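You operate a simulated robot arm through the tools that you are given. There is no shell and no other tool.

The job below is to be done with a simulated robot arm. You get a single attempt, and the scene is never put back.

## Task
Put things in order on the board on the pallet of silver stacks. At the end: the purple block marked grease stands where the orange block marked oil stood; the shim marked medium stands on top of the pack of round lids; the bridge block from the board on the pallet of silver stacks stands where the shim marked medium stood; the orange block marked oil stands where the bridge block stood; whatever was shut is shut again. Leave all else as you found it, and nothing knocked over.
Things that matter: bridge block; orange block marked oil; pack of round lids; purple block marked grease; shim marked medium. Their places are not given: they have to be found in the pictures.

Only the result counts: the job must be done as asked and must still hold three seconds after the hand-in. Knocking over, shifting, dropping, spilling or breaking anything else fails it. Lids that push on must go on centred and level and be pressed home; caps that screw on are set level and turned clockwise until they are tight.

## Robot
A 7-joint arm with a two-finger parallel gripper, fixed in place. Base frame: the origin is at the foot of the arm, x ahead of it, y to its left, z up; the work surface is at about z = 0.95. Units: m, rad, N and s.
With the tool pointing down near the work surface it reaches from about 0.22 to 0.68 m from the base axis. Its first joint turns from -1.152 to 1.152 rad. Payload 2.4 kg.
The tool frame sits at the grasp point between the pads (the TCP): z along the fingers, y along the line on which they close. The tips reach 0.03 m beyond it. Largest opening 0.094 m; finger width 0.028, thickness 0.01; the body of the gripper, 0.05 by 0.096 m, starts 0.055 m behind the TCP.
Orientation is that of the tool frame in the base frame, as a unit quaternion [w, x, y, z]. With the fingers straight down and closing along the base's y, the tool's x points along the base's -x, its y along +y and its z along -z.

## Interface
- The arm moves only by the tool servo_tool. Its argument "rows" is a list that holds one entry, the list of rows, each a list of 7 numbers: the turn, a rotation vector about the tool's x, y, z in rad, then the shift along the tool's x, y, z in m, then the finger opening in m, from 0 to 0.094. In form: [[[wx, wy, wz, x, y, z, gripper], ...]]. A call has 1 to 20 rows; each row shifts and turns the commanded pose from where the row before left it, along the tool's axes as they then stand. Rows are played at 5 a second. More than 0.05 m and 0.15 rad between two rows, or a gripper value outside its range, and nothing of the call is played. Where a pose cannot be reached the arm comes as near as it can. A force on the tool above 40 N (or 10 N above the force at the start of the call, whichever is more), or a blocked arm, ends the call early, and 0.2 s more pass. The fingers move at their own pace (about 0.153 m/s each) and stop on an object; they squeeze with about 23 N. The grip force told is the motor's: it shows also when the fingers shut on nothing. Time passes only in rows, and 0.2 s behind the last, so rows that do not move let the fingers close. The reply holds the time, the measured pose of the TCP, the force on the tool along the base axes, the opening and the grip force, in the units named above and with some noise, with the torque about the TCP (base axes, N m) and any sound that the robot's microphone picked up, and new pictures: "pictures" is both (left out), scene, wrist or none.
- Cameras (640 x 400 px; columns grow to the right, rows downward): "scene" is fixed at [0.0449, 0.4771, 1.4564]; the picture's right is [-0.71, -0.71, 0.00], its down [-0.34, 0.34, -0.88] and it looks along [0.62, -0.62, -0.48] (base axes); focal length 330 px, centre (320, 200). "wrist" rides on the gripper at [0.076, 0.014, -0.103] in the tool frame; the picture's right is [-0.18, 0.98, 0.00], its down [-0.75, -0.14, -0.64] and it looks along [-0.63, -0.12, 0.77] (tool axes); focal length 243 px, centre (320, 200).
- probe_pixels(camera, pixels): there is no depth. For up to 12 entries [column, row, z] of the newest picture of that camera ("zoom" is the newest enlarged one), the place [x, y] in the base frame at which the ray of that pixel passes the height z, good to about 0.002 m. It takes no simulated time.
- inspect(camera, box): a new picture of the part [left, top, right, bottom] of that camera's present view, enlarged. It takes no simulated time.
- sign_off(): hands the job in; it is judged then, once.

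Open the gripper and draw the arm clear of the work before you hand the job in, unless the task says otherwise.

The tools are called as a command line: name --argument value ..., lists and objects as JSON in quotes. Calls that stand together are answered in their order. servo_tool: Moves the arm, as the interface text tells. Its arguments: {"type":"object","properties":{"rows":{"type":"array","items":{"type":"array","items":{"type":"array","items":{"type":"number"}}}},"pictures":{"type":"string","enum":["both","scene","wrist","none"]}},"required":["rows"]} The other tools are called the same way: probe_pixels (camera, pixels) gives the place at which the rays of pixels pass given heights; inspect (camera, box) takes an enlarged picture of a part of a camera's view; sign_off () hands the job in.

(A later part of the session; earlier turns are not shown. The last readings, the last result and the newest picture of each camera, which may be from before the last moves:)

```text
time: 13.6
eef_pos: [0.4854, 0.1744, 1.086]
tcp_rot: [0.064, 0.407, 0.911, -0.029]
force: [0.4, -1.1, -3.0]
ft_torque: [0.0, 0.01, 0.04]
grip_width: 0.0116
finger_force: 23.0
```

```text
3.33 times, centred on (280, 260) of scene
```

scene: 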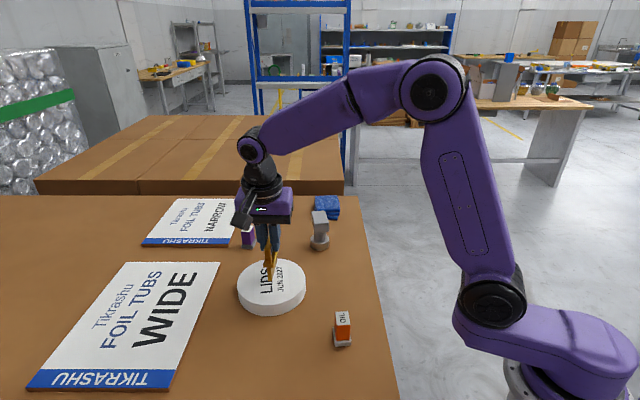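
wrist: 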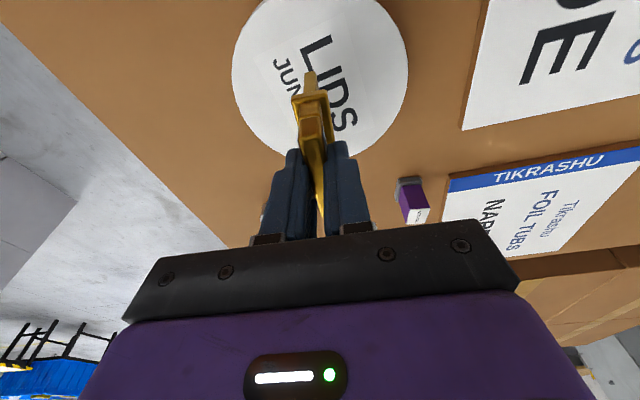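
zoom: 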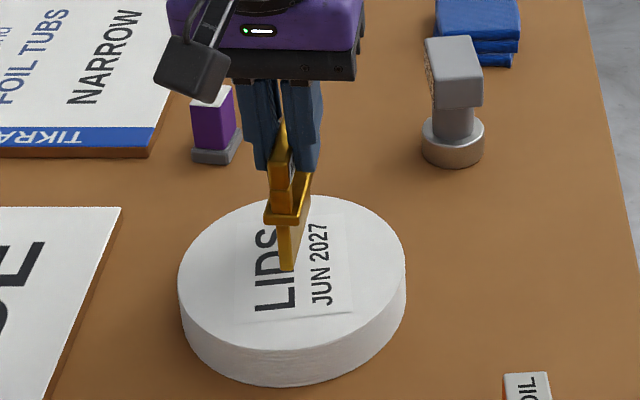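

The shim's foot is over the pack's centre, about 2.5 cm above it. I lower 1.5 cm, then in 2 mm steps, watching the force.

servo_tool --rows '[[[0, 0, 0, 0.002, 0.001, 0.0075, 0.0], [0, 0, 0, 0.002, 0.001, 0.0074, 0.0], [0, 0, 0, 0.0003, 0, 0.002, 0.0], [0, 0, 0, 0.0003, 0, 0.002, 0.0], [0, 0, 0, 0.0003, 0, 0.002, 0.0], [0, 0, 0, 0, 0, 0, 0.0]]]' --pictures "scene"

inspect --camera "scene" --box '[230, 210, 320, 320]'

```text
time: 15.0
eef_pos: [0.4847, 0.1784, 1.0674]
tcp_rot: [0.064, 0.406, 0.911, -0.028]
force: [-4.1, 1.1, 10.2]
ft_torque: [0.14, 0.42, -0.04]
grip_width: 0.0119
finger_force: 23.5
```

scene: 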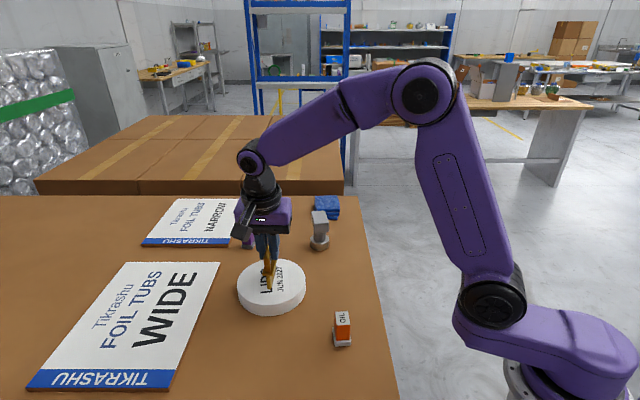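

```text
3.64 times, centred on (275, 265) of scene
```

zoom: 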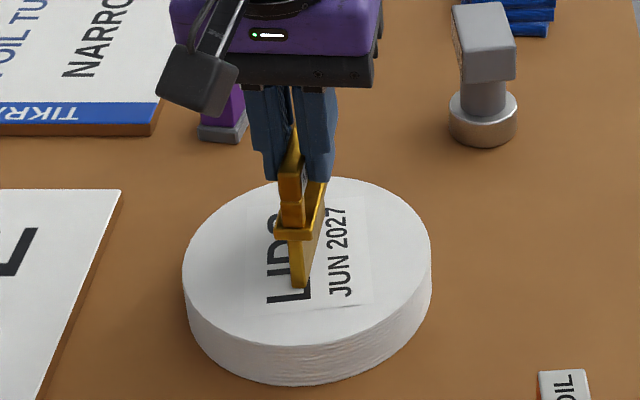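

The force went from -3.4 N to +10 N at z=1.067, so the shim has landed on the pack. I back off 1.5 mm to relieve the pressing force before opening.

servo_tool --rows '[[[0, 0, 0, -0.0002, 0, -0.0012, 0.0], [0, 0, 0, 0, 0, 0, 0.0]]]' --pictures "both"

```text
time: 15.6
eef_pos: [0.4866, 0.1777, 1.0671]
tcp_rot: [0.063, 0.407, 0.911, -0.028]
force: [-0.1, 1.5, 0.3]
ft_torque: [0.1, -0.06, 0.04]
grip_width: 0.0118
finger_force: 23.6
```

scene: 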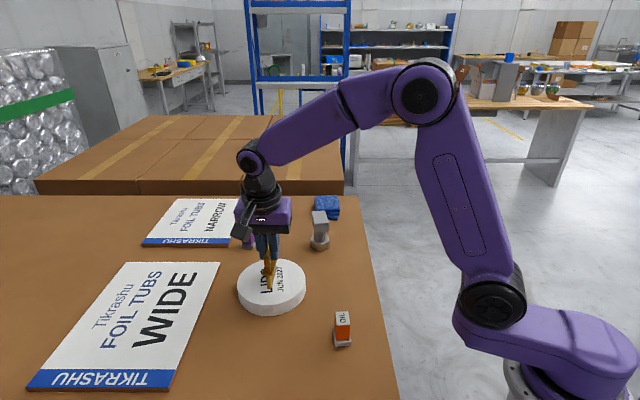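
wrist: 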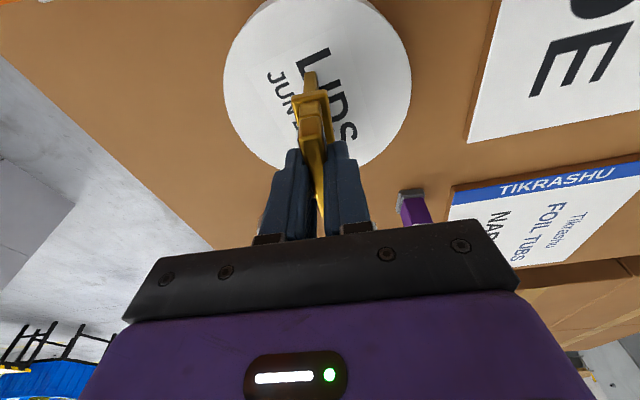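

The residual force is about 4 N of contact. I open the fingers gently in small steps.

servo_tool --rows '[[[0, 0, 0, 0, 0, 0, 0.013], [0, 0, 0, 0, 0, 0, 0.016], [0, 0, 0, 0, 0, 0, 0.02], [0, 0, 0, 0, 0, 0, 0.03], [0, 0, 0, 0, 0, 0, 0.03]]]' --pictures "both"

inspect --camera "wrist" --box '[240, 60, 400, 240]'

inspect --camera "scene" --box '[230, 210, 320, 320]'

```text
time: 16.8
eef_pos: [0.486, 0.1787, 1.0673]
tcp_rot: [0.064, 0.407, 0.911, -0.029]
force: [0.0, 0.3, 0.2]
ft_torque: [0.04, -0.02, 0.0]
grip_width: 0.0299
finger_force: 0.1
```

scene: 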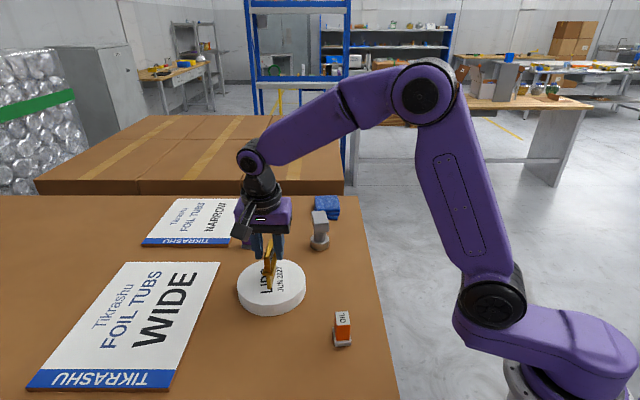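
wrist: 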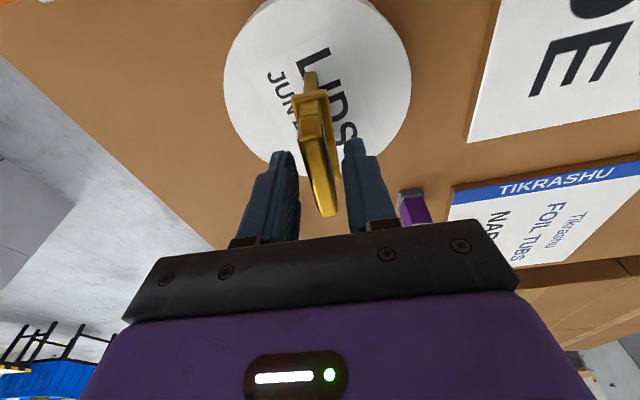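

```text
2.22 times, centred on (320, 150) of wrist
```

zoom: 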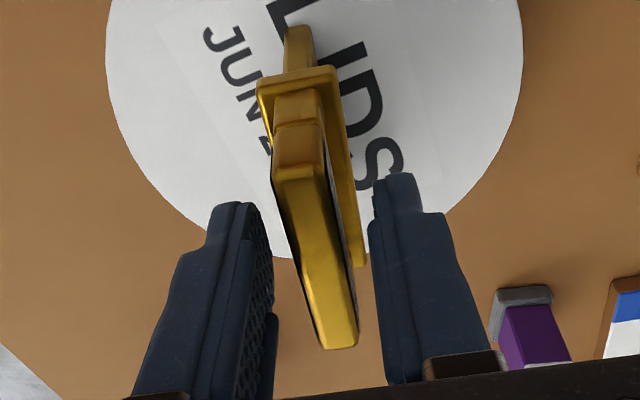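

```text
3.64 times, centred on (275, 265) of scene
```

zoom: 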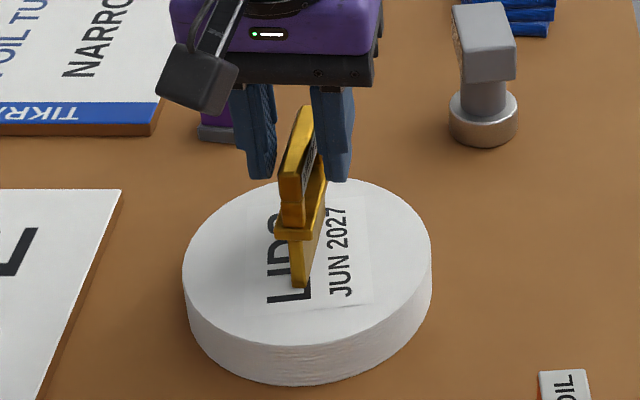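

The shim stands upright on the pack with both fingers clear. I open wide, then rise straight up and check.

servo_tool --rows '[[[0, 0, 0, 0, 0, 0, 0.06], [0, 0, 0, 0, 0, 0, 0.09], [0, 0, 0, -0.0028, 0, -0.0198, 0.094], [0, 0, 0, -0.0042, 0, -0.0297, 0.094], [0, 0, 0, -0.0042, 0, -0.0297, 0.094], [0, 0, 0, 0, 0, 0, 0.094]]]' --pictures "both"

inspect --camera "scene" --box '[225, 205, 335, 320]'

inspect --camera "wrist" --box '[240, 20, 400, 180]'

```text
time: 18.2
eef_pos: [0.4847, 0.177, 1.1473]
tcp_rot: [0.064, 0.406, 0.911, -0.029]
force: [0.4, 0.6, 1.1]
ft_torque: [0.04, -0.02, 0.01]
grip_width: 0.094
finger_force: 0.1
```

scene: 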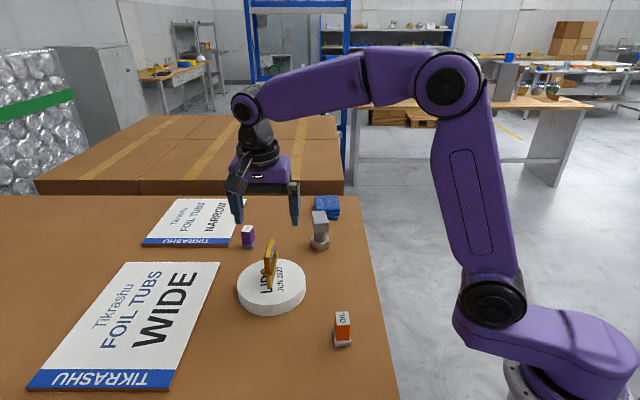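
wrist: 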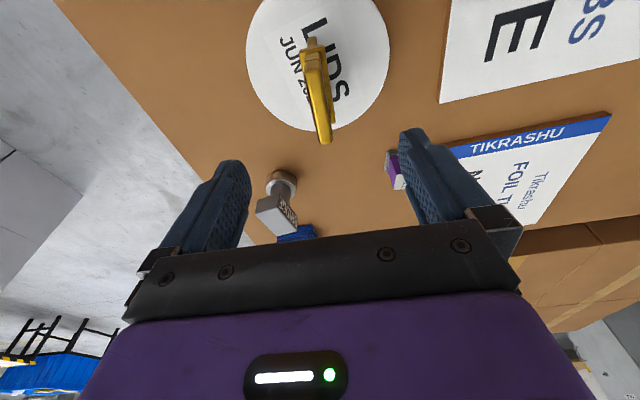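

```text
3.48 times, centred on (280, 262) of scene
```

zoom: 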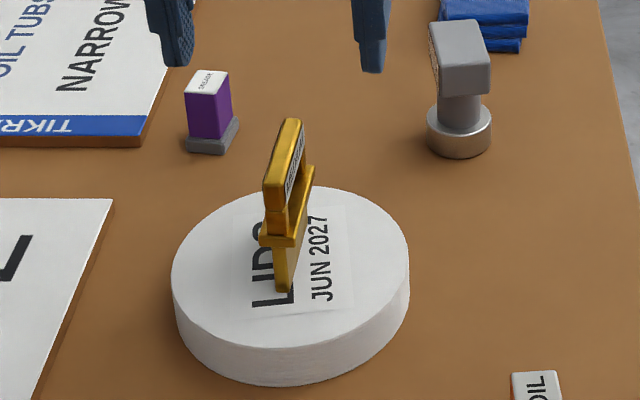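

```text
2.50 times, centred on (320, 100) of wrist
```

zoom: 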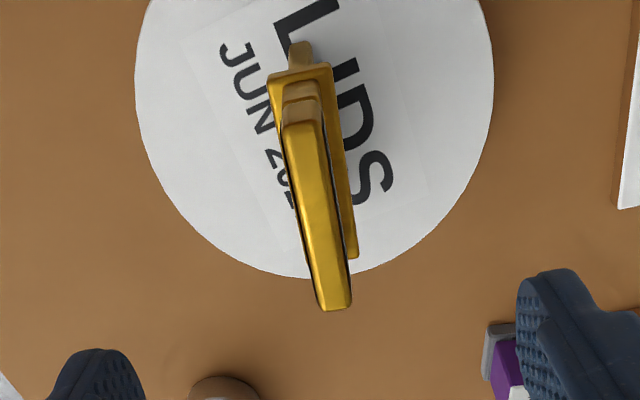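

The shim stands well on the pack. Next is the bridge block: I yaw about the vertical by 11° so that the fingers close across its labelled sides (axis 53°), and move above it at z≈1.12.

servo_tool --rows '[[[-0.0136, 0, -0.096, 0, 0, 0, 0.094], [-0.0136, 0, -0.096, 0, 0, 0, 0.094], [0, 0, 0, -0.0282, -0.024, 0.0094, 0.094], [0, 0, 0, -0.0282, -0.024, 0.0094, 0.094], [0, 0, 0, -0.0282, -0.024, 0.0094, 0.094], [0, 0, 0, -0.0283, -0.024, 0.0094, 0.094], [0, 0, 0, -0.0283, -0.024, 0.0095, 0.094], [0, 0, 0, 0, 0, 0, 0.094]]]' --pictures "both"

inspect --camera "wrist" --box '[240, 20, 400, 180]'

```text
time: 20.0
eef_pos: [0.5289, -0.0072, 1.1184]
tcp_rot: [0.066, 0.317, 0.946, -0.022]
force: [0.1, -0.9, -0.4]
ft_torque: [0.0, 0.02, 0.01]
grip_width: 0.0938
finger_force: 0.1
```

scene: 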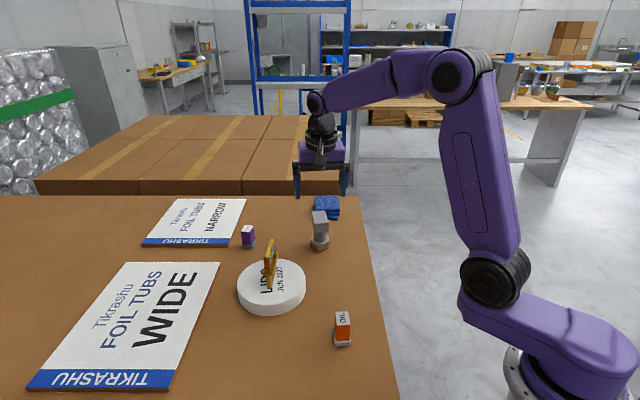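
wrist: 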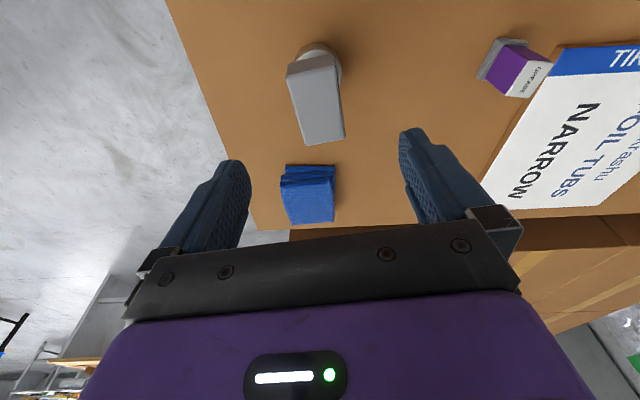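

```text
2.50 times, centred on (320, 100) of wrist
```

zoom: 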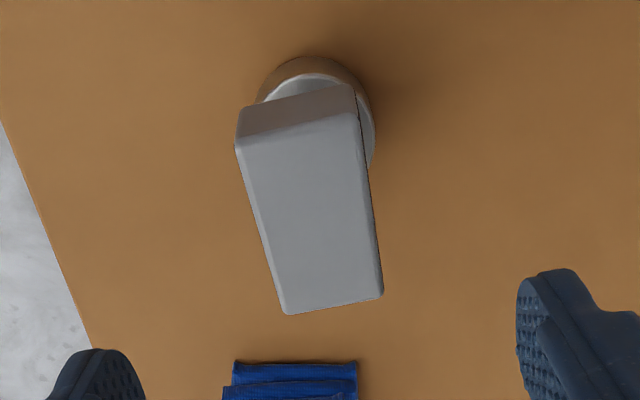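

The bridge head's top face has corners at (237,145), (360,113), (383,295), (287,314) in the zoom. I probe them at z=1.036, plus foot-rim points.

probe_pixels --camera "zoom" --pixels '[[237, 145, 1.036], [360, 113, 1.036], [383, 295, 1.036], [287, 314, 1.036], [310, 57, 0.95], [262, 82, 0.95], [375, 140, 0.965], [355, 75, 0.95], [237, 145, 1.03], [360, 113, 1.03], [383, 295, 1.03], [287, 314, 1.03]]'

```text
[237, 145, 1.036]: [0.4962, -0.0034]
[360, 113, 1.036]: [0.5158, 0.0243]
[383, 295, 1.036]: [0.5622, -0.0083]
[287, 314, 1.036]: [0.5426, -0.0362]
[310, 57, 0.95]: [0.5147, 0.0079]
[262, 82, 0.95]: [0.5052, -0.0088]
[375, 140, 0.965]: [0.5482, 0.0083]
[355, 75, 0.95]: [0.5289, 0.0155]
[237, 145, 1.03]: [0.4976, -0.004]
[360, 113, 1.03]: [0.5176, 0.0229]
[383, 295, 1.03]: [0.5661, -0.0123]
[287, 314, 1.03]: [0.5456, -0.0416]
```

The bridge head centre is (0.529,-0.006), yaw -35°, so I turn another 1.8° and lower straight down to TCP z≈1.02 with fingers open.

servo_tool --rows '[[[-0.0045, 0, -0.0317, 0, 0.0005, 0, 0.094], [0, 0, 0, 0.0046, 0, 0.0325, 0.094], [0, 0, 0, 0.0046, 0, 0.0325, 0.094], [0, 0, 0, 0.0046, 0, 0.0325, 0.094], [0, 0, 0, 0, 0, 0, 0.094]]]' --pictures "both"

inspect --camera "wrist" --box '[200, 40, 440, 240]'

```text
time: 21.2
eef_pos: [0.534, -0.0053, 1.0197]
tcp_rot: [0.066, 0.301, 0.951, -0.022]
force: [0.4, -0.7, 0.1]
ft_torque: [0.02, 0.0, 0.02]
grip_width: 0.0941
finger_force: 0.1
```

scene: 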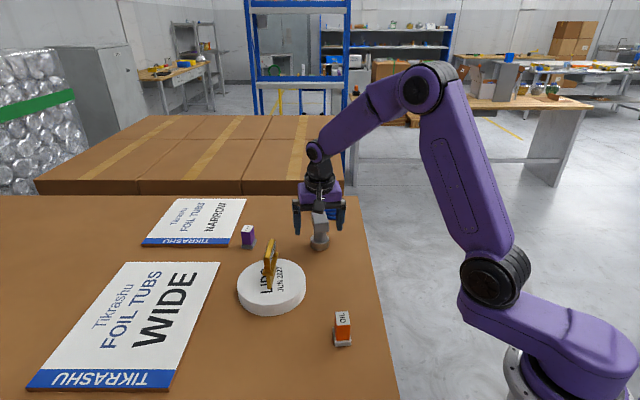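
wrist: 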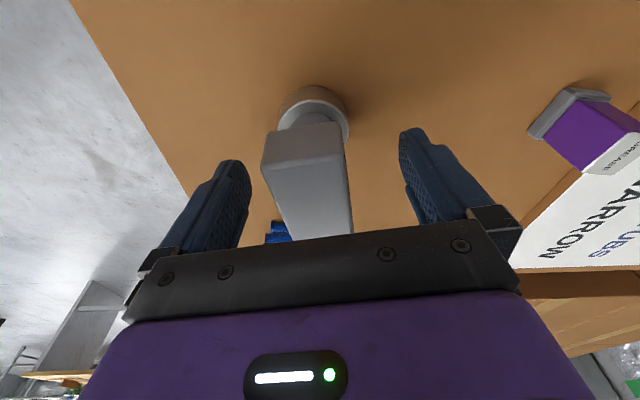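

```text
2.00 times, centred on (320, 140) of wrist
```

zoom: 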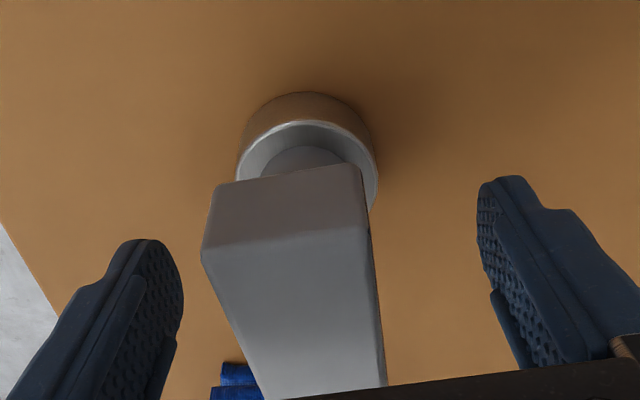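

The head sits about 2–3 mm off the finger midline towards the left finger. I shift tool y by -2.7 mm and tool x by 3 mm, then close gradually.

servo_tool --rows '[[[0, 0, 0, 0.003, -0.0027, 0, 0.094], [0, 0, 0, 0, 0, 0, 0.07], [0, 0, 0, 0, 0, 0, 0.05], [0, 0, 0, 0, 0, 0, 0.044]]]' --pictures "both"

inspect --camera "wrist" --box '[220, 60, 420, 240]'

```text
time: 22.2
eef_pos: [0.5285, -0.0066, 1.0208]
tcp_rot: [0.065, 0.302, 0.951, -0.022]
force: [-0.5, 0.4, 0.1]
ft_torque: [0.0, 0.04, 0.03]
grip_width: 0.0441
finger_force: 0.0
```

scene: 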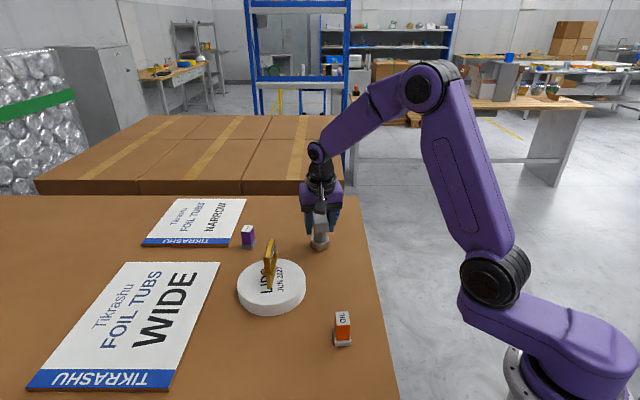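
wrist: 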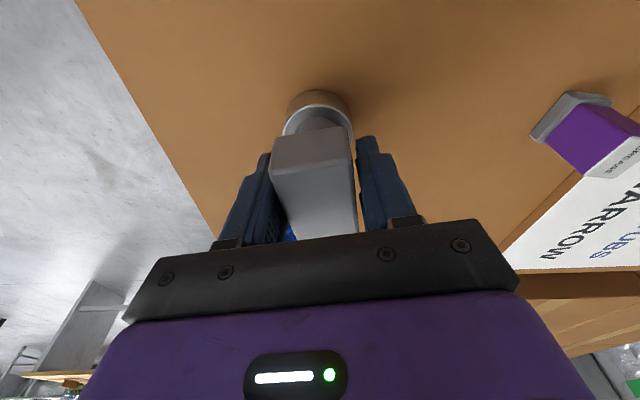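

```text
2.22 times, centred on (320, 150) of wrist
```

zoom: 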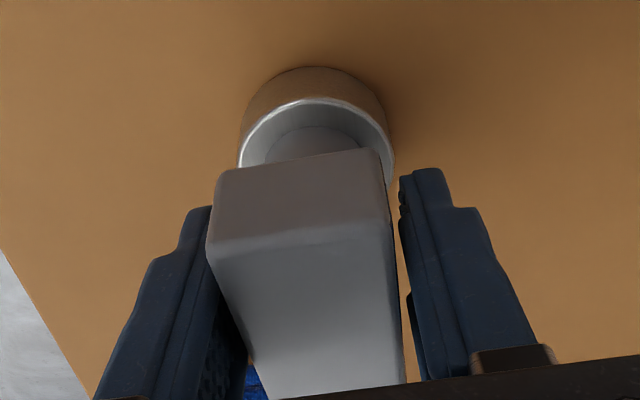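

The head is well centred between the fingers now. I close on it.

servo_tool --rows '[[[0, 0, 0, 0, 0, 0, 0.036], [0, 0, 0, 0, 0, 0, 0.028], [0, 0, 0, 0, 0, 0, 0.02], [0, 0, 0, 0, 0, 0, 0.0], [0, 0, 0, 0, 0, 0, 0.0]]]' --pictures "both"

inspect --camera "scene" --box '[290, 175, 350, 255]'

```text
time: 23.4
eef_pos: [0.5289, -0.0062, 1.0201]
tcp_rot: [0.067, 0.301, 0.951, -0.022]
force: [-1.3, -2.4, 2.1]
ft_torque: [-0.02, 0.06, -0.04]
grip_width: 0.0405
finger_force: 22.9
```

scene: 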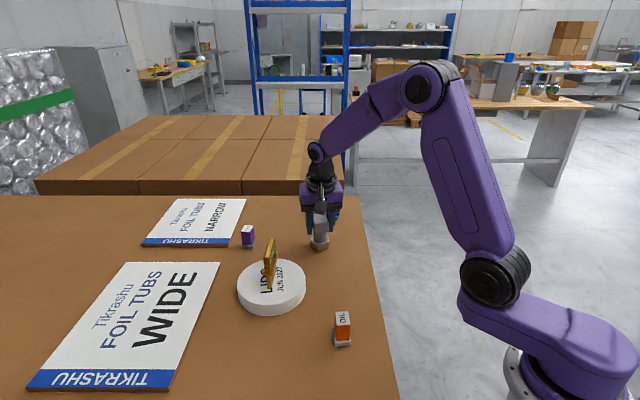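
wrist: 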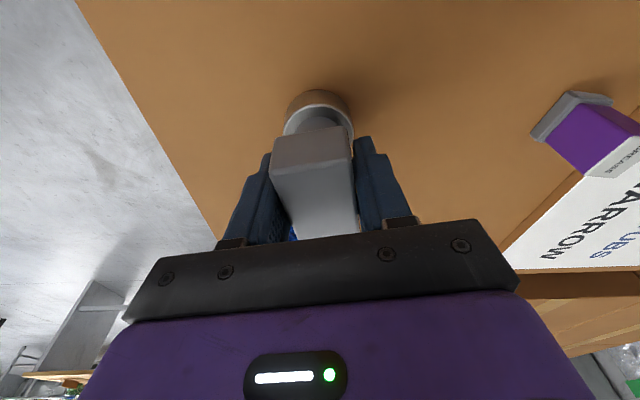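

```text
5.00 times, centred on (320, 215) of scene
```

zoom: 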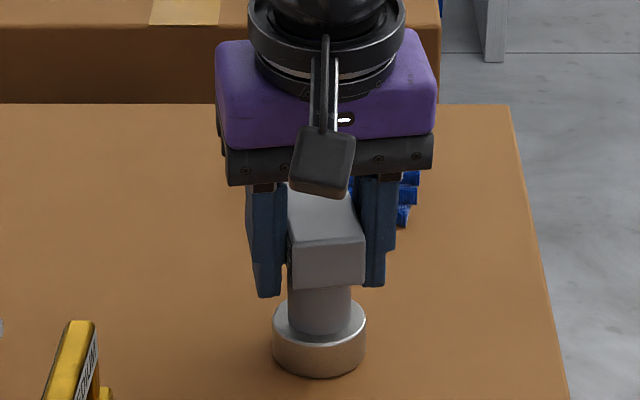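

The head is held at 40.5 mm with 23 N. I lift 4 cm and carry the bridge out to above the shim's former place (0.683,-0.018).

servo_tool --rows '[[[0, 0, 0, -0.0014, 0, -0.0099, 0.0], [0, 0, 0, -0.0042, 0, -0.0297, 0.0], [0, 0, 0, -0.0329, 0.0197, 0.0046, 0.0], [0, 0, 0, -0.0329, 0.0197, 0.0046, 0.0], [0, 0, 0, -0.0329, 0.0197, 0.0047, 0.0], [0, 0, 0, -0.0328, 0.0197, 0.0047, 0.0], [0, 0, 0, 0, 0, 0, 0.0]]]' --pictures "both"

inspect --camera "scene" --box '[250, 160, 350, 250]'

```text
time: 25.0
eef_pos: [0.6797, -0.0176, 1.0566]
tcp_rot: [0.066, 0.3, 0.951, -0.021]
force: [-0.3, -0.4, -3.9]
ft_torque: [-0.01, 0.0, -0.01]
grip_width: 0.0405
finger_force: 23.1
```

scene: 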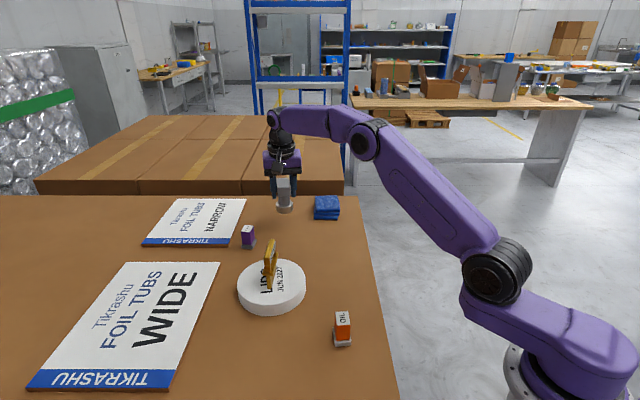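
wrist: 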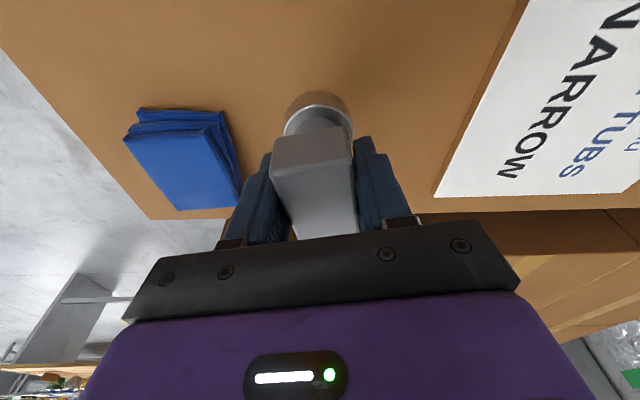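

```text
4.44 times, centred on (300, 205) of scene
```

zoom: 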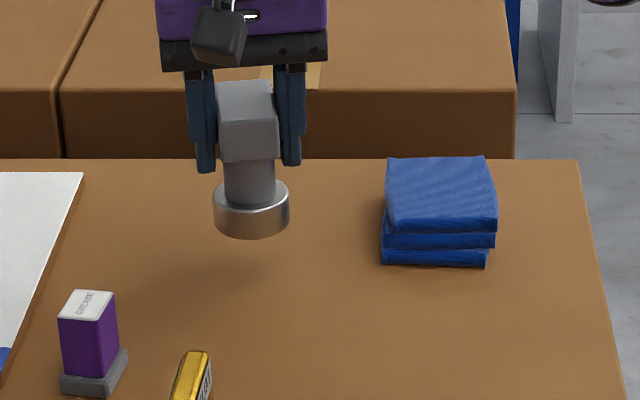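

The bridge hangs level above its target with the TCP at (0.6797,-0.0176). I shift 2 mm outward and lower 3 cm, then in 2 mm steps until contact.

servo_tool --rows '[[[0, 0, 0, 0.0013, 0.0006, 0.0149, 0.0], [0, 0, 0, 0.0013, 0.0006, 0.015, 0.0], [0, 0, 0, 0.0003, 0, 0.002, 0.0], [0, 0, 0, 0.0003, 0, 0.002, 0.0], [0, 0, 0, 0, 0, 0, 0.0]]]' --pictures "both"

inspect --camera "scene" --box '[250, 160, 350, 250]'

```text
time: 26.2
eef_pos: [0.6815, -0.0179, 1.0259]
tcp_rot: [0.067, 0.302, 0.951, -0.022]
force: [0.6, 0.8, -5.0]
ft_torque: [-0.01, 0.04, 0.06]
grip_width: 0.0405
finger_force: 22.8
```

scene: 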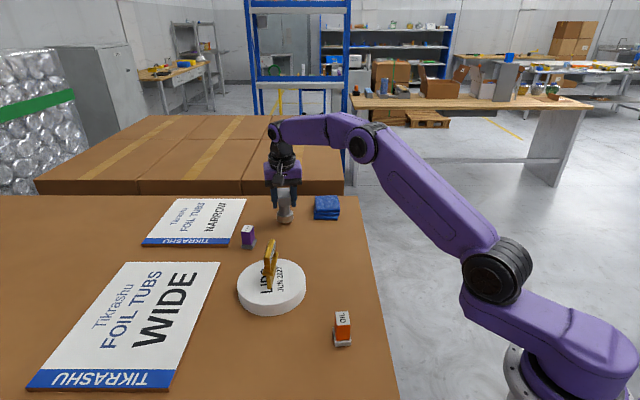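
wrist: 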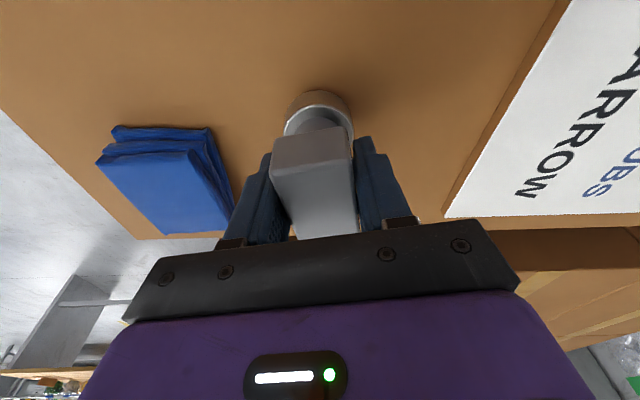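

```text
4.44 times, centred on (300, 205) of scene
```

zoom: 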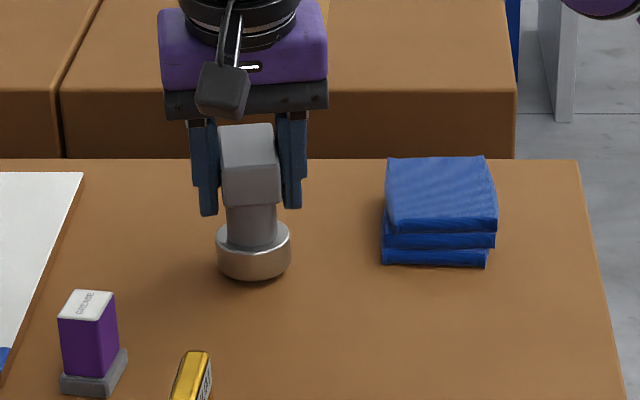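

There is no contact yet (force still about -4 to -5 N) at z=1.026. I continue in small steps.

servo_tool --rows '[[[0, 0, 0, 0.0003, 0, 0.002, 0.0], [0, 0, 0, 0.0003, 0, 0.002, 0.0], [0, 0, 0, 0.0001, 0, 0.001, 0.0], [0, 0, 0, 0, 0, 0, 0.0]]]' --pictures "none"

```text
time: 27.2
eef_pos: [0.683, -0.0182, 1.0216]
tcp_rot: [0.067, 0.302, 0.951, -0.021]
force: [0.7, -0.6, -4.1]
ft_torque: [0.01, -0.01, 0.02]
grip_width: 0.0405
finger_force: 23.1
```

servo_tool --rows '[[[0, 0, 0, 0.0001, 0, 0.001, 0.0], [0, 0, 0, 0.0001, 0, 0.001, 0.0], [0, 0, 0, 0, 0, 0, 0.0]]]' --pictures "none"

```text
time: 28.0
eef_pos: [0.6827, -0.0197, 1.021]
tcp_rot: [0.066, 0.301, 0.951, -0.022]
force: [0.0, -0.3, -4.2]
ft_torque: [0.0, 0.03, -0.01]
grip_width: 0.0403
finger_force: 23.0
```

Still hanging free (-4.2 N) at about z=1.02; I keep stepping down by 1 mm.

servo_tool --rows '[[[0, 0, 0, 0.0001, 0, 0.001, 0.0], [0, 0, 0, 0.0001, 0, 0.001, 0.0], [0, 0, 0, 0, 0, 0, 0.0]]]' --pictures "scene"

inspect --camera "scene" --box '[250, 160, 350, 250]'

```text
time: 28.8
eef_pos: [0.6829, -0.019, 1.019]
tcp_rot: [0.068, 0.301, 0.951, -0.021]
force: [-3.5, -3.2, 13.3]
ft_torque: [0.17, 0.38, 0.05]
grip_width: 0.0405
finger_force: 22.9
```

scene: 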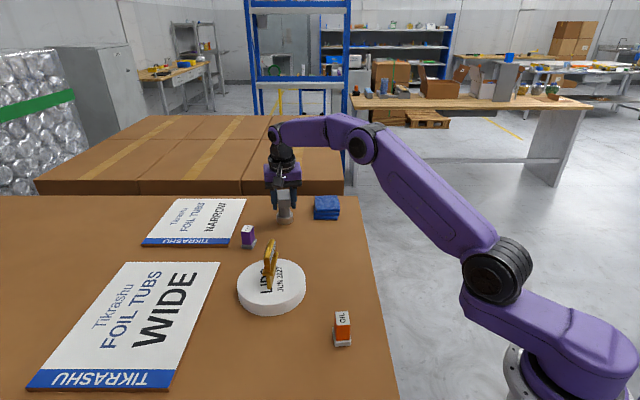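

```text
4.44 times, centred on (300, 205) of scene
```

zoom: 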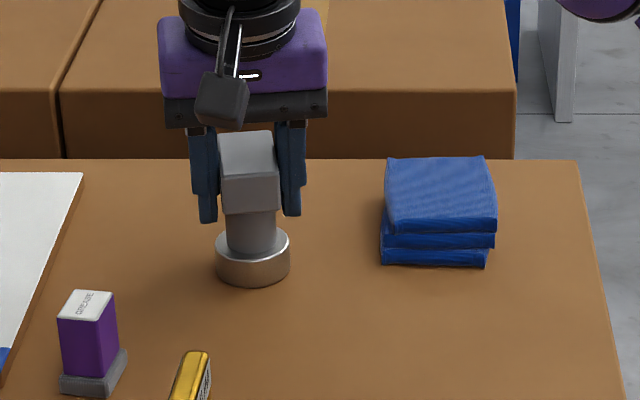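

Contact is made (+13 N) at z≈1.019. I back off 0.8 mm and read the force.

servo_tool --rows '[[[0, 0, 0, -0.0001, 0, -0.0007, 0.0], [0, 0, 0, 0, 0, 0, 0.0]]]' --pictures "none"

```text
time: 29.4
eef_pos: [0.6829, -0.0193, 1.0203]
tcp_rot: [0.068, 0.301, 0.951, -0.021]
force: [-2.1, -4.0, 16.3]
ft_torque: [0.03, 0.11, -0.02]
grip_width: 0.0405
finger_force: 23.5
```

The force is still 16 N, so I back off a further 1 mm.

servo_tool --rows '[[[0, 0, 0, -0.0001, 0, -0.001, 0.0], [0, 0, 0, 0, 0, 0, 0.0], [0, 0, 0, 0, 0, 0, 0.0]]]' --pictures "none"

```text
time: 30.2
eef_pos: [0.684, -0.0186, 1.0193]
tcp_rot: [0.067, 0.301, 0.951, -0.021]
force: [-2.1, -5.1, 11.3]
ft_torque: [-0.21, -0.21, -0.06]
grip_width: 0.0405
finger_force: 23.2
```

Down to 11 N; another 1 mm up.

servo_tool --rows '[[[0, 0, 0, -0.0001, 0, -0.0008, 0.0], [0, 0, 0, 0, 0, 0, 0.0], [0, 0, 0, 0, 0, 0, 0.0]]]' --pictures "none"

```text
time: 31.0
eef_pos: [0.6834, -0.018, 1.0195]
tcp_rot: [0.067, 0.301, 0.951, -0.021]
force: [-2.8, -4.0, 7.2]
ft_torque: [-0.27, -0.12, -0.1]
grip_width: 0.0404
finger_force: 23.7
```

7 N now; up 1.3 mm more so the block carries mostly its own weight.

servo_tool --rows '[[[0, 0, 0, -0.0002, 0, -0.0013, 0.0], [0, 0, 0, 0, 0, 0, 0.0], [0, 0, 0, 0, 0, 0, 0.0]]]' --pictures "none"

```text
time: 31.8
eef_pos: [0.683, -0.0186, 1.0191]
tcp_rot: [0.067, 0.3, 0.951, -0.02]
force: [0.4, 1.2, -3.4]
ft_torque: [0.01, 0.03, 0.0]
grip_width: 0.0405
finger_force: 22.9
```

Force -3.4 N means it is only just touching. I lower 0.5 mm and open gently.

servo_tool --rows '[[[0, 0, 0, 0.0001, 0, 0.0005, 0.0], [0, 0, 0, 0, 0, 0, 0.0], [0, 0, 0, 0, 0, 0, 0.042], [0, 0, 0, 0, 0, 0, 0.045], [0, 0, 0, 0, 0, 0, 0.055], [0, 0, 0, 0, 0, 0, 0.07], [0, 0, 0, 0, 0, 0, 0.094]]]' --pictures "both"

inspect --camera "scene" --box '[250, 160, 350, 250]'

```text
time: 33.4
eef_pos: [0.6839, -0.0193, 1.0201]
tcp_rot: [0.066, 0.301, 0.951, -0.021]
force: [0.2, 0.4, 0.1]
ft_torque: [-0.04, 0.04, -0.02]
grip_width: 0.094
finger_force: 0.1
```

scene: 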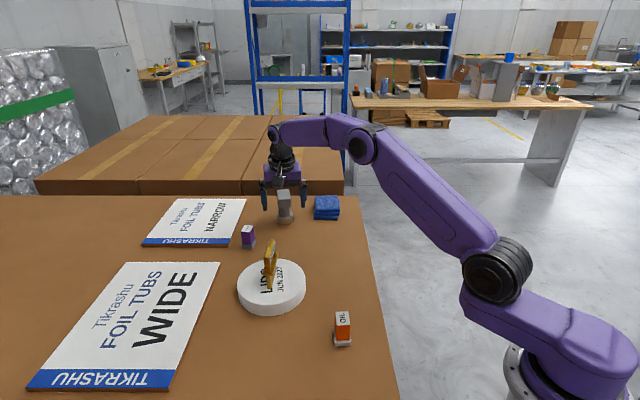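
wrist: 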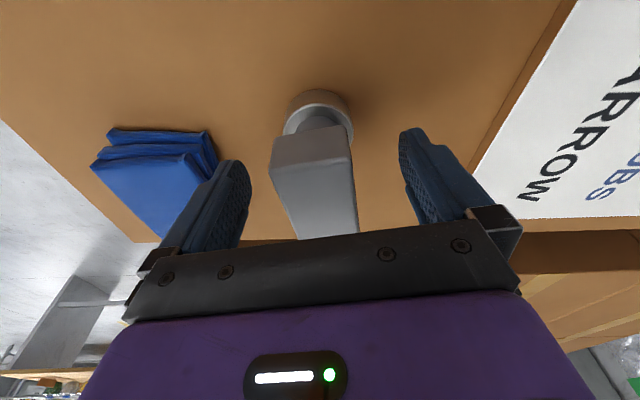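

```text
4.44 times, centred on (300, 205) of scene
```

zoom: 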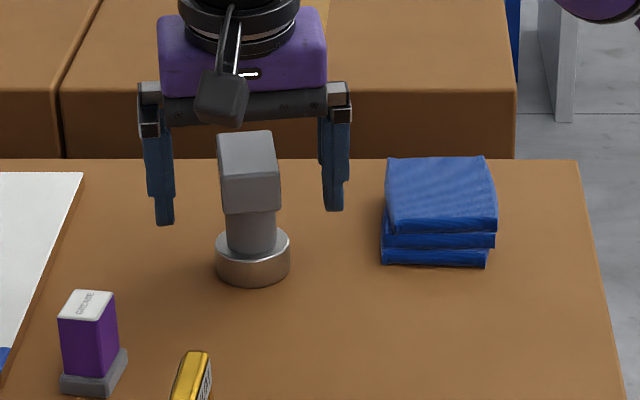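

The bridge stands upright at the shim's former place and the fingers are clear. I rise straight up, draw back, take out the tilt, and fly at z≈1.13 over to the OIL block at (0.30,0.16).

servo_tool --rows '[[[0, 0, 0, -0.0046, 0, -0.0322, 0.094], [0, 0, 0, -0.0046, 0, -0.0322, 0.094], [0, 0, 0, 0.0306, -0.011, -0.0195, 0.094], [0, 0, 0, 0.0306, -0.011, -0.0195, 0.094], [0, 0, 0, 0.0306, -0.011, -0.0195, 0.094], [0, 0.07, 0, 0, 0, 0, 0.094], [0, 0.07, 0, 0, 0, 0, 0.094], [0, 0, 0, 0.0396, -0.0052, 0, 0.094], [0, 0, 0, 0.0396, -0.0052, 0, 0.094], [0, 0, 0, 0.0396, -0.0052, 0, 0.094], [0, 0, 0, 0.0396, -0.0052, 0, 0.094], [0, 0, 0, 0.0396, -0.0052, 0, 0.094], [0, 0, 0, 0.0396, -0.0052, 0, 0.094], [0, 0, 0, 0.0396, -0.0052, 0.01, 0.094], [0, 0, 0, 0.0396, -0.0052, 0.02, 0.094], [0, 0, 0, 0, 0, 0, 0.094]]]' --pictures "both"

inspect --camera "wrist" --box '[250, 20, 390, 160]'

inspect --camera "scene" --box '[225, 180, 365, 300]'

```text
time: 36.8
eef_pos: [0.2979, 0.1599, 1.0977]
tcp_rot: [0.001, 0.302, 0.953, 0.001]
force: [0.0, 0.1, 0.2]
ft_torque: [-0.01, -0.01, 0.05]
grip_width: 0.0939
finger_force: 0.1
```

scene: 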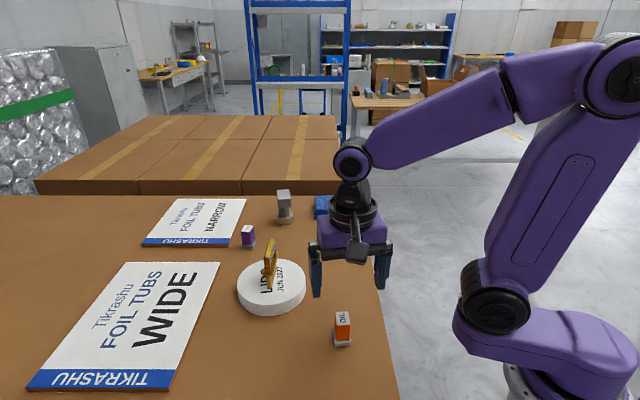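
wrist: 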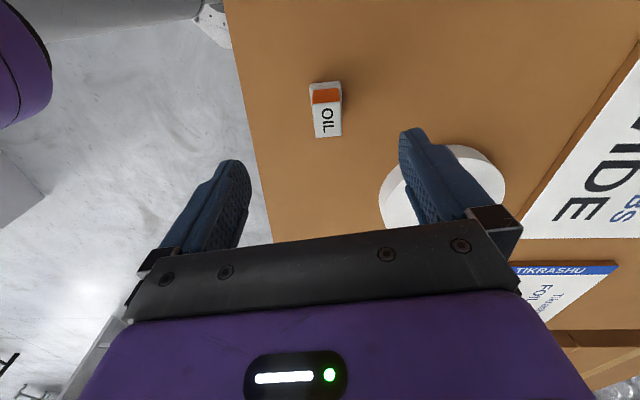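

```text
2.86 times, centred on (320, 90) of wrist
```

zoom: 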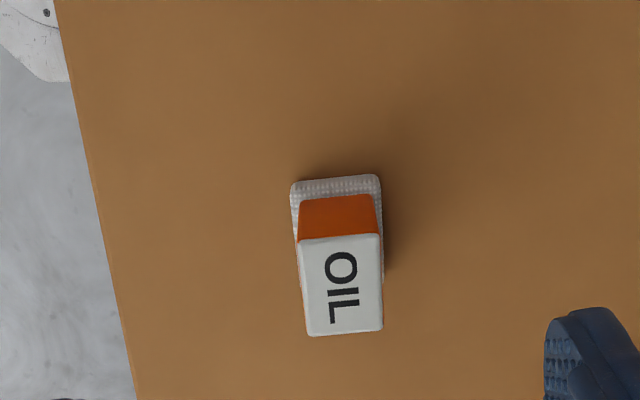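

```text
3.33 times, centred on (295, 240) of scene
```

zoom: 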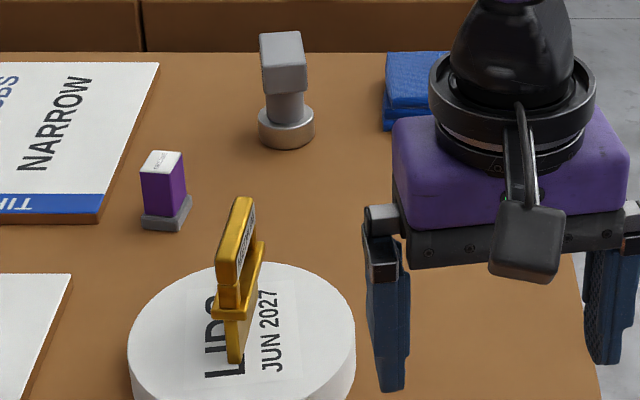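

I probe the OIL top corners (z≈0.996) and foot edge in the wrist picture, and the bridge's foot position in the scene zoom.

probe_pixels --camera "wrist" --pixels '[[312.3, 104, 0.996], [341, 101.2, 0.996], [342, 135.5, 0.996], [315.8, 137.9, 0.996], [309.9, 84.8, 0.95], [340.8, 81.2, 0.95], [312.3, 104, 1.0], [341, 101.2, 1.0], [342, 135.5, 1.0], [315.8, 137.9, 1.0]]'

probe_pixels --camera "zoom" --pixels '[[286, 133, 0.95], [258, 133, 0.95], [315, 132, 0.95], [287, 148, 0.95], [235, 360, 0.98]]'

```text
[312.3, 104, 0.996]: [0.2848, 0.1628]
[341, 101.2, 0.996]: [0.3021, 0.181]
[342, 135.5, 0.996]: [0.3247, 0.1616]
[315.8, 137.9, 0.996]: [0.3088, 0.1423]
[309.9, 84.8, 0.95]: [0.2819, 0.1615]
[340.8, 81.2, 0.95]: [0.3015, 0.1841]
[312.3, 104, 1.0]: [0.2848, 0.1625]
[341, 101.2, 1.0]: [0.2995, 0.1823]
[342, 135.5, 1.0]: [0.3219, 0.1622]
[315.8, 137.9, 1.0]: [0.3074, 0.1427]
```

```text
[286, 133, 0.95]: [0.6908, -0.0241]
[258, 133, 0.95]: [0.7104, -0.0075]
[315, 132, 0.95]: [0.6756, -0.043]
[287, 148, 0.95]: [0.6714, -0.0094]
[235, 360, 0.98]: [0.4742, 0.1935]
```

The OIL block's axis is about -40.5° and its centre about (0.302,0.161). I turn 5.4° to align, shift slightly, and go down to z≈1.04 for a closer check.

servo_tool --rows '[[[0, 0, 0.095, 0, 0, 0, 0.094], [0, 0, 0, -0.0024, 0.0034, 0.015, 0.094], [0, 0, 0, 0, 0, 0.02, 0.094], [0, 0, 0, 0, 0, 0.02, 0.094], [0, 0, 0, 0, 0, 0, 0.094]]]' --pictures "both"

inspect --camera "wrist" --box '[240, 60, 400, 200]'

```text
time: 38.0
eef_pos: [0.3039, 0.1621, 1.0447]
tcp_rot: [0.0, 0.348, 0.938, 0.0]
force: [0.6, 0.3, -0.3]
ft_torque: [0.0, 0.01, 0.03]
grip_width: 0.0939
finger_force: 0.0
```

scene: 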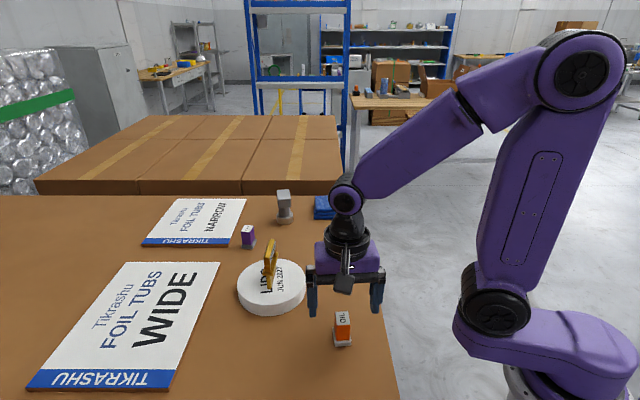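
wrist: 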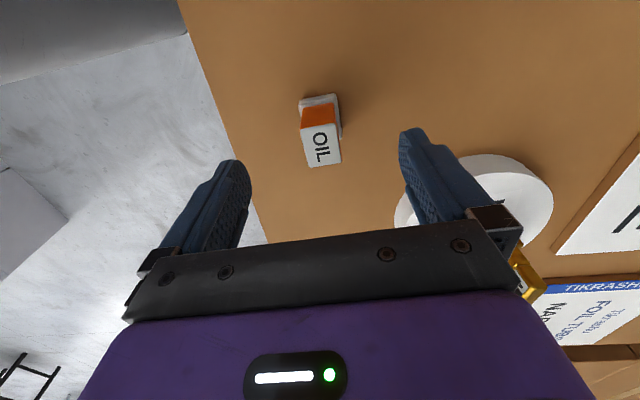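

```text
2.86 times, centred on (320, 130) of wrist
```

zoom: 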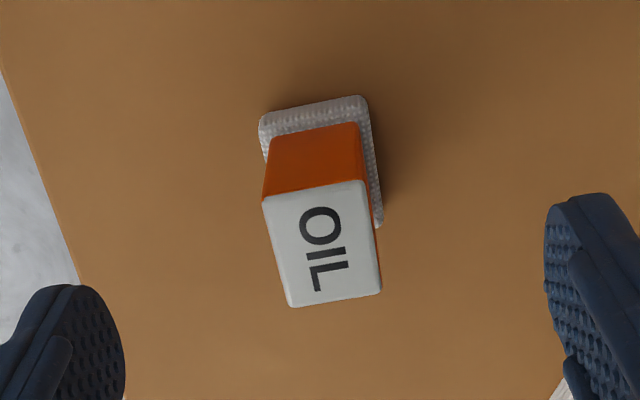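

The OIL top is at (322,146), within about 1 mm of the tool axis and well aligned. I lower to TCP z≈0.998 so the tips stay above its foot.

servo_tool --rows '[[[0, 0, 0, 0, 0.001, 0.0155, 0.094], [0, 0, 0, 0, 0, 0.0155, 0.094], [0, 0, 0, 0, 0, 0.0155, 0.094], [0, 0, 0, 0, 0, 0, 0.07], [0, 0, 0, 0, 0, 0, 0.05], [0, 0, 0, 0, 0, 0, 0.036]]]' --pictures "both"

inspect --camera "wrist" --box '[220, 80, 420, 240]'

inspect --camera "scene" --box '[300, 250, 390, 360]'

```text
time: 39.4
eef_pos: [0.306, 0.1634, 0.9996]
tcp_rot: [0.0, 0.347, 0.938, -0.001]
force: [-0.2, 0.5, -0.4]
ft_torque: [-0.01, -0.01, 0.01]
grip_width: 0.0362
finger_force: 0.1
```

scene: 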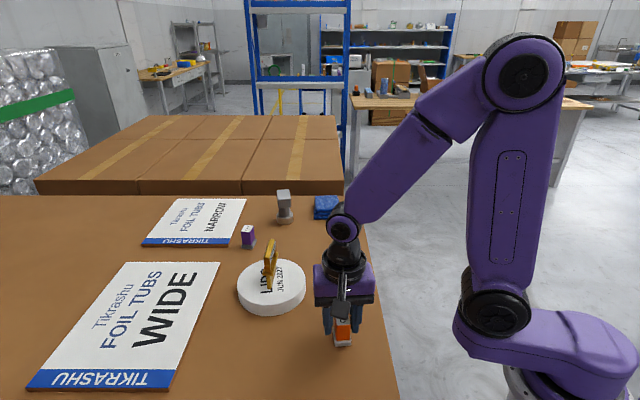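
wrist: 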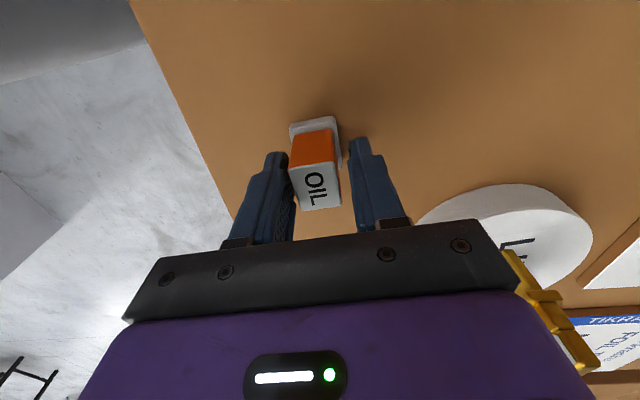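

```text
2.50 times, centred on (320, 160) of wrist
```

zoom: 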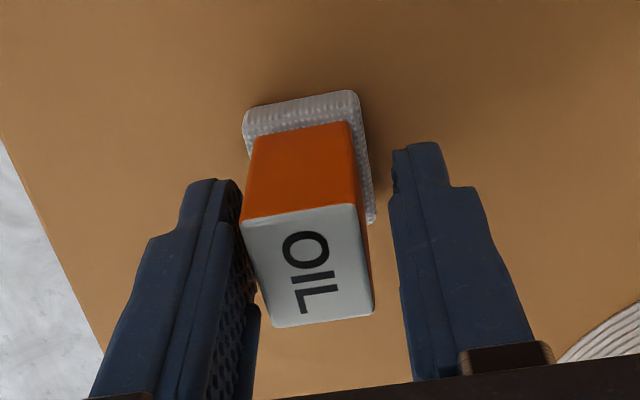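

```text
3.64 times, centred on (345, 305) of scene
```

zoom: 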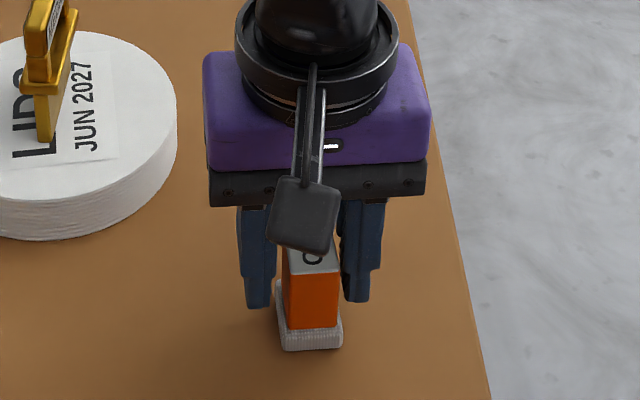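

The block sits about 2 mm towards the left finger; I shift tool y by -2 mm and close on it.

servo_tool --rows '[[[0, 0, 0, 0, -0.002, 0, 0.036], [0, 0, 0, 0, 0, 0, 0.03], [0, 0, 0, 0, 0, 0, 0.024], [0, 0, 0, 0, 0, 0, 0.018], [0, 0, 0, 0, 0, 0, 0.0], [0, 0, 0, 0, 0, 0, 0.0]]]' --pictures "both"

inspect --camera "wrist" --box '[220, 80, 420, 240]'

servo_tool --rows '[[[0, 0, 0, 0, 0, 0, 0.0]]]' --pictures "none"

servo_tool --rows '[[[0, 0, 0, 0, 0, 0, 0.0]]]' --pictures "none"

```text
time: 40.8
eef_pos: [0.304, 0.161, 0.9993]
tcp_rot: [0.0, 0.347, 0.938, 0.0]
force: [0.6, -1.0, 1.3]
ft_torque: [-0.02, -0.01, -0.02]
grip_width: 0.0275
finger_force: 23.0
```

scene: 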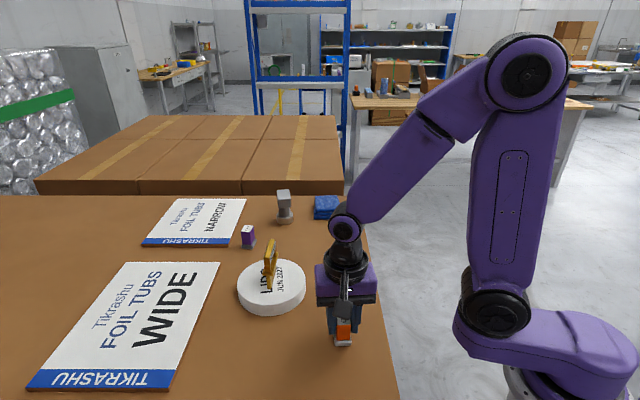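
wrist: 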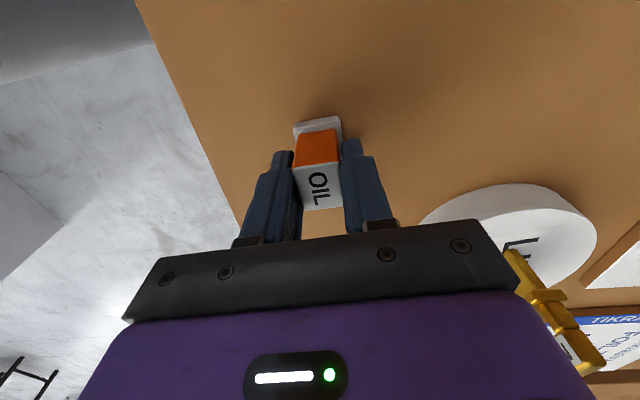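

```text
2.50 times, centred on (320, 160) of wrist
```

zoom: 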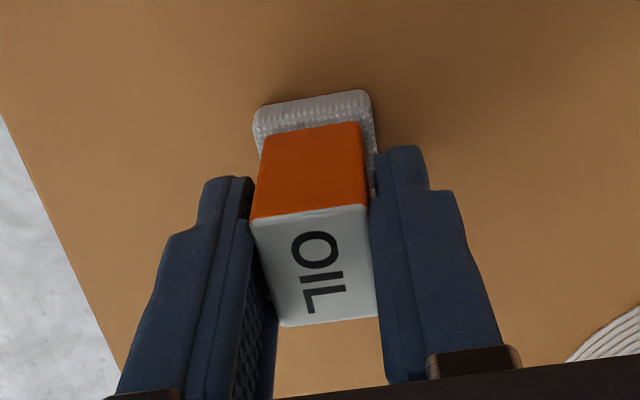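

```text
time: 41.2
eef_pos: [0.3038, 0.1615, 1.0008]
tcp_rot: [0.0, 0.347, 0.938, 0.0]
force: [0.7, 0.3, 0.9]
ft_torque: [0.0, -0.03, -0.01]
grip_width: 0.0276
finger_force: 23.2
```

```text
time: 41.6
eef_pos: [0.3041, 0.1607, 0.9999]
tcp_rot: [0.0, 0.346, 0.938, 0.0]
force: [-0.3, 0.2, 0.1]
ft_torque: [0.05, -0.02, 0.01]
grip_width: 0.0276
finger_force: 22.8
```

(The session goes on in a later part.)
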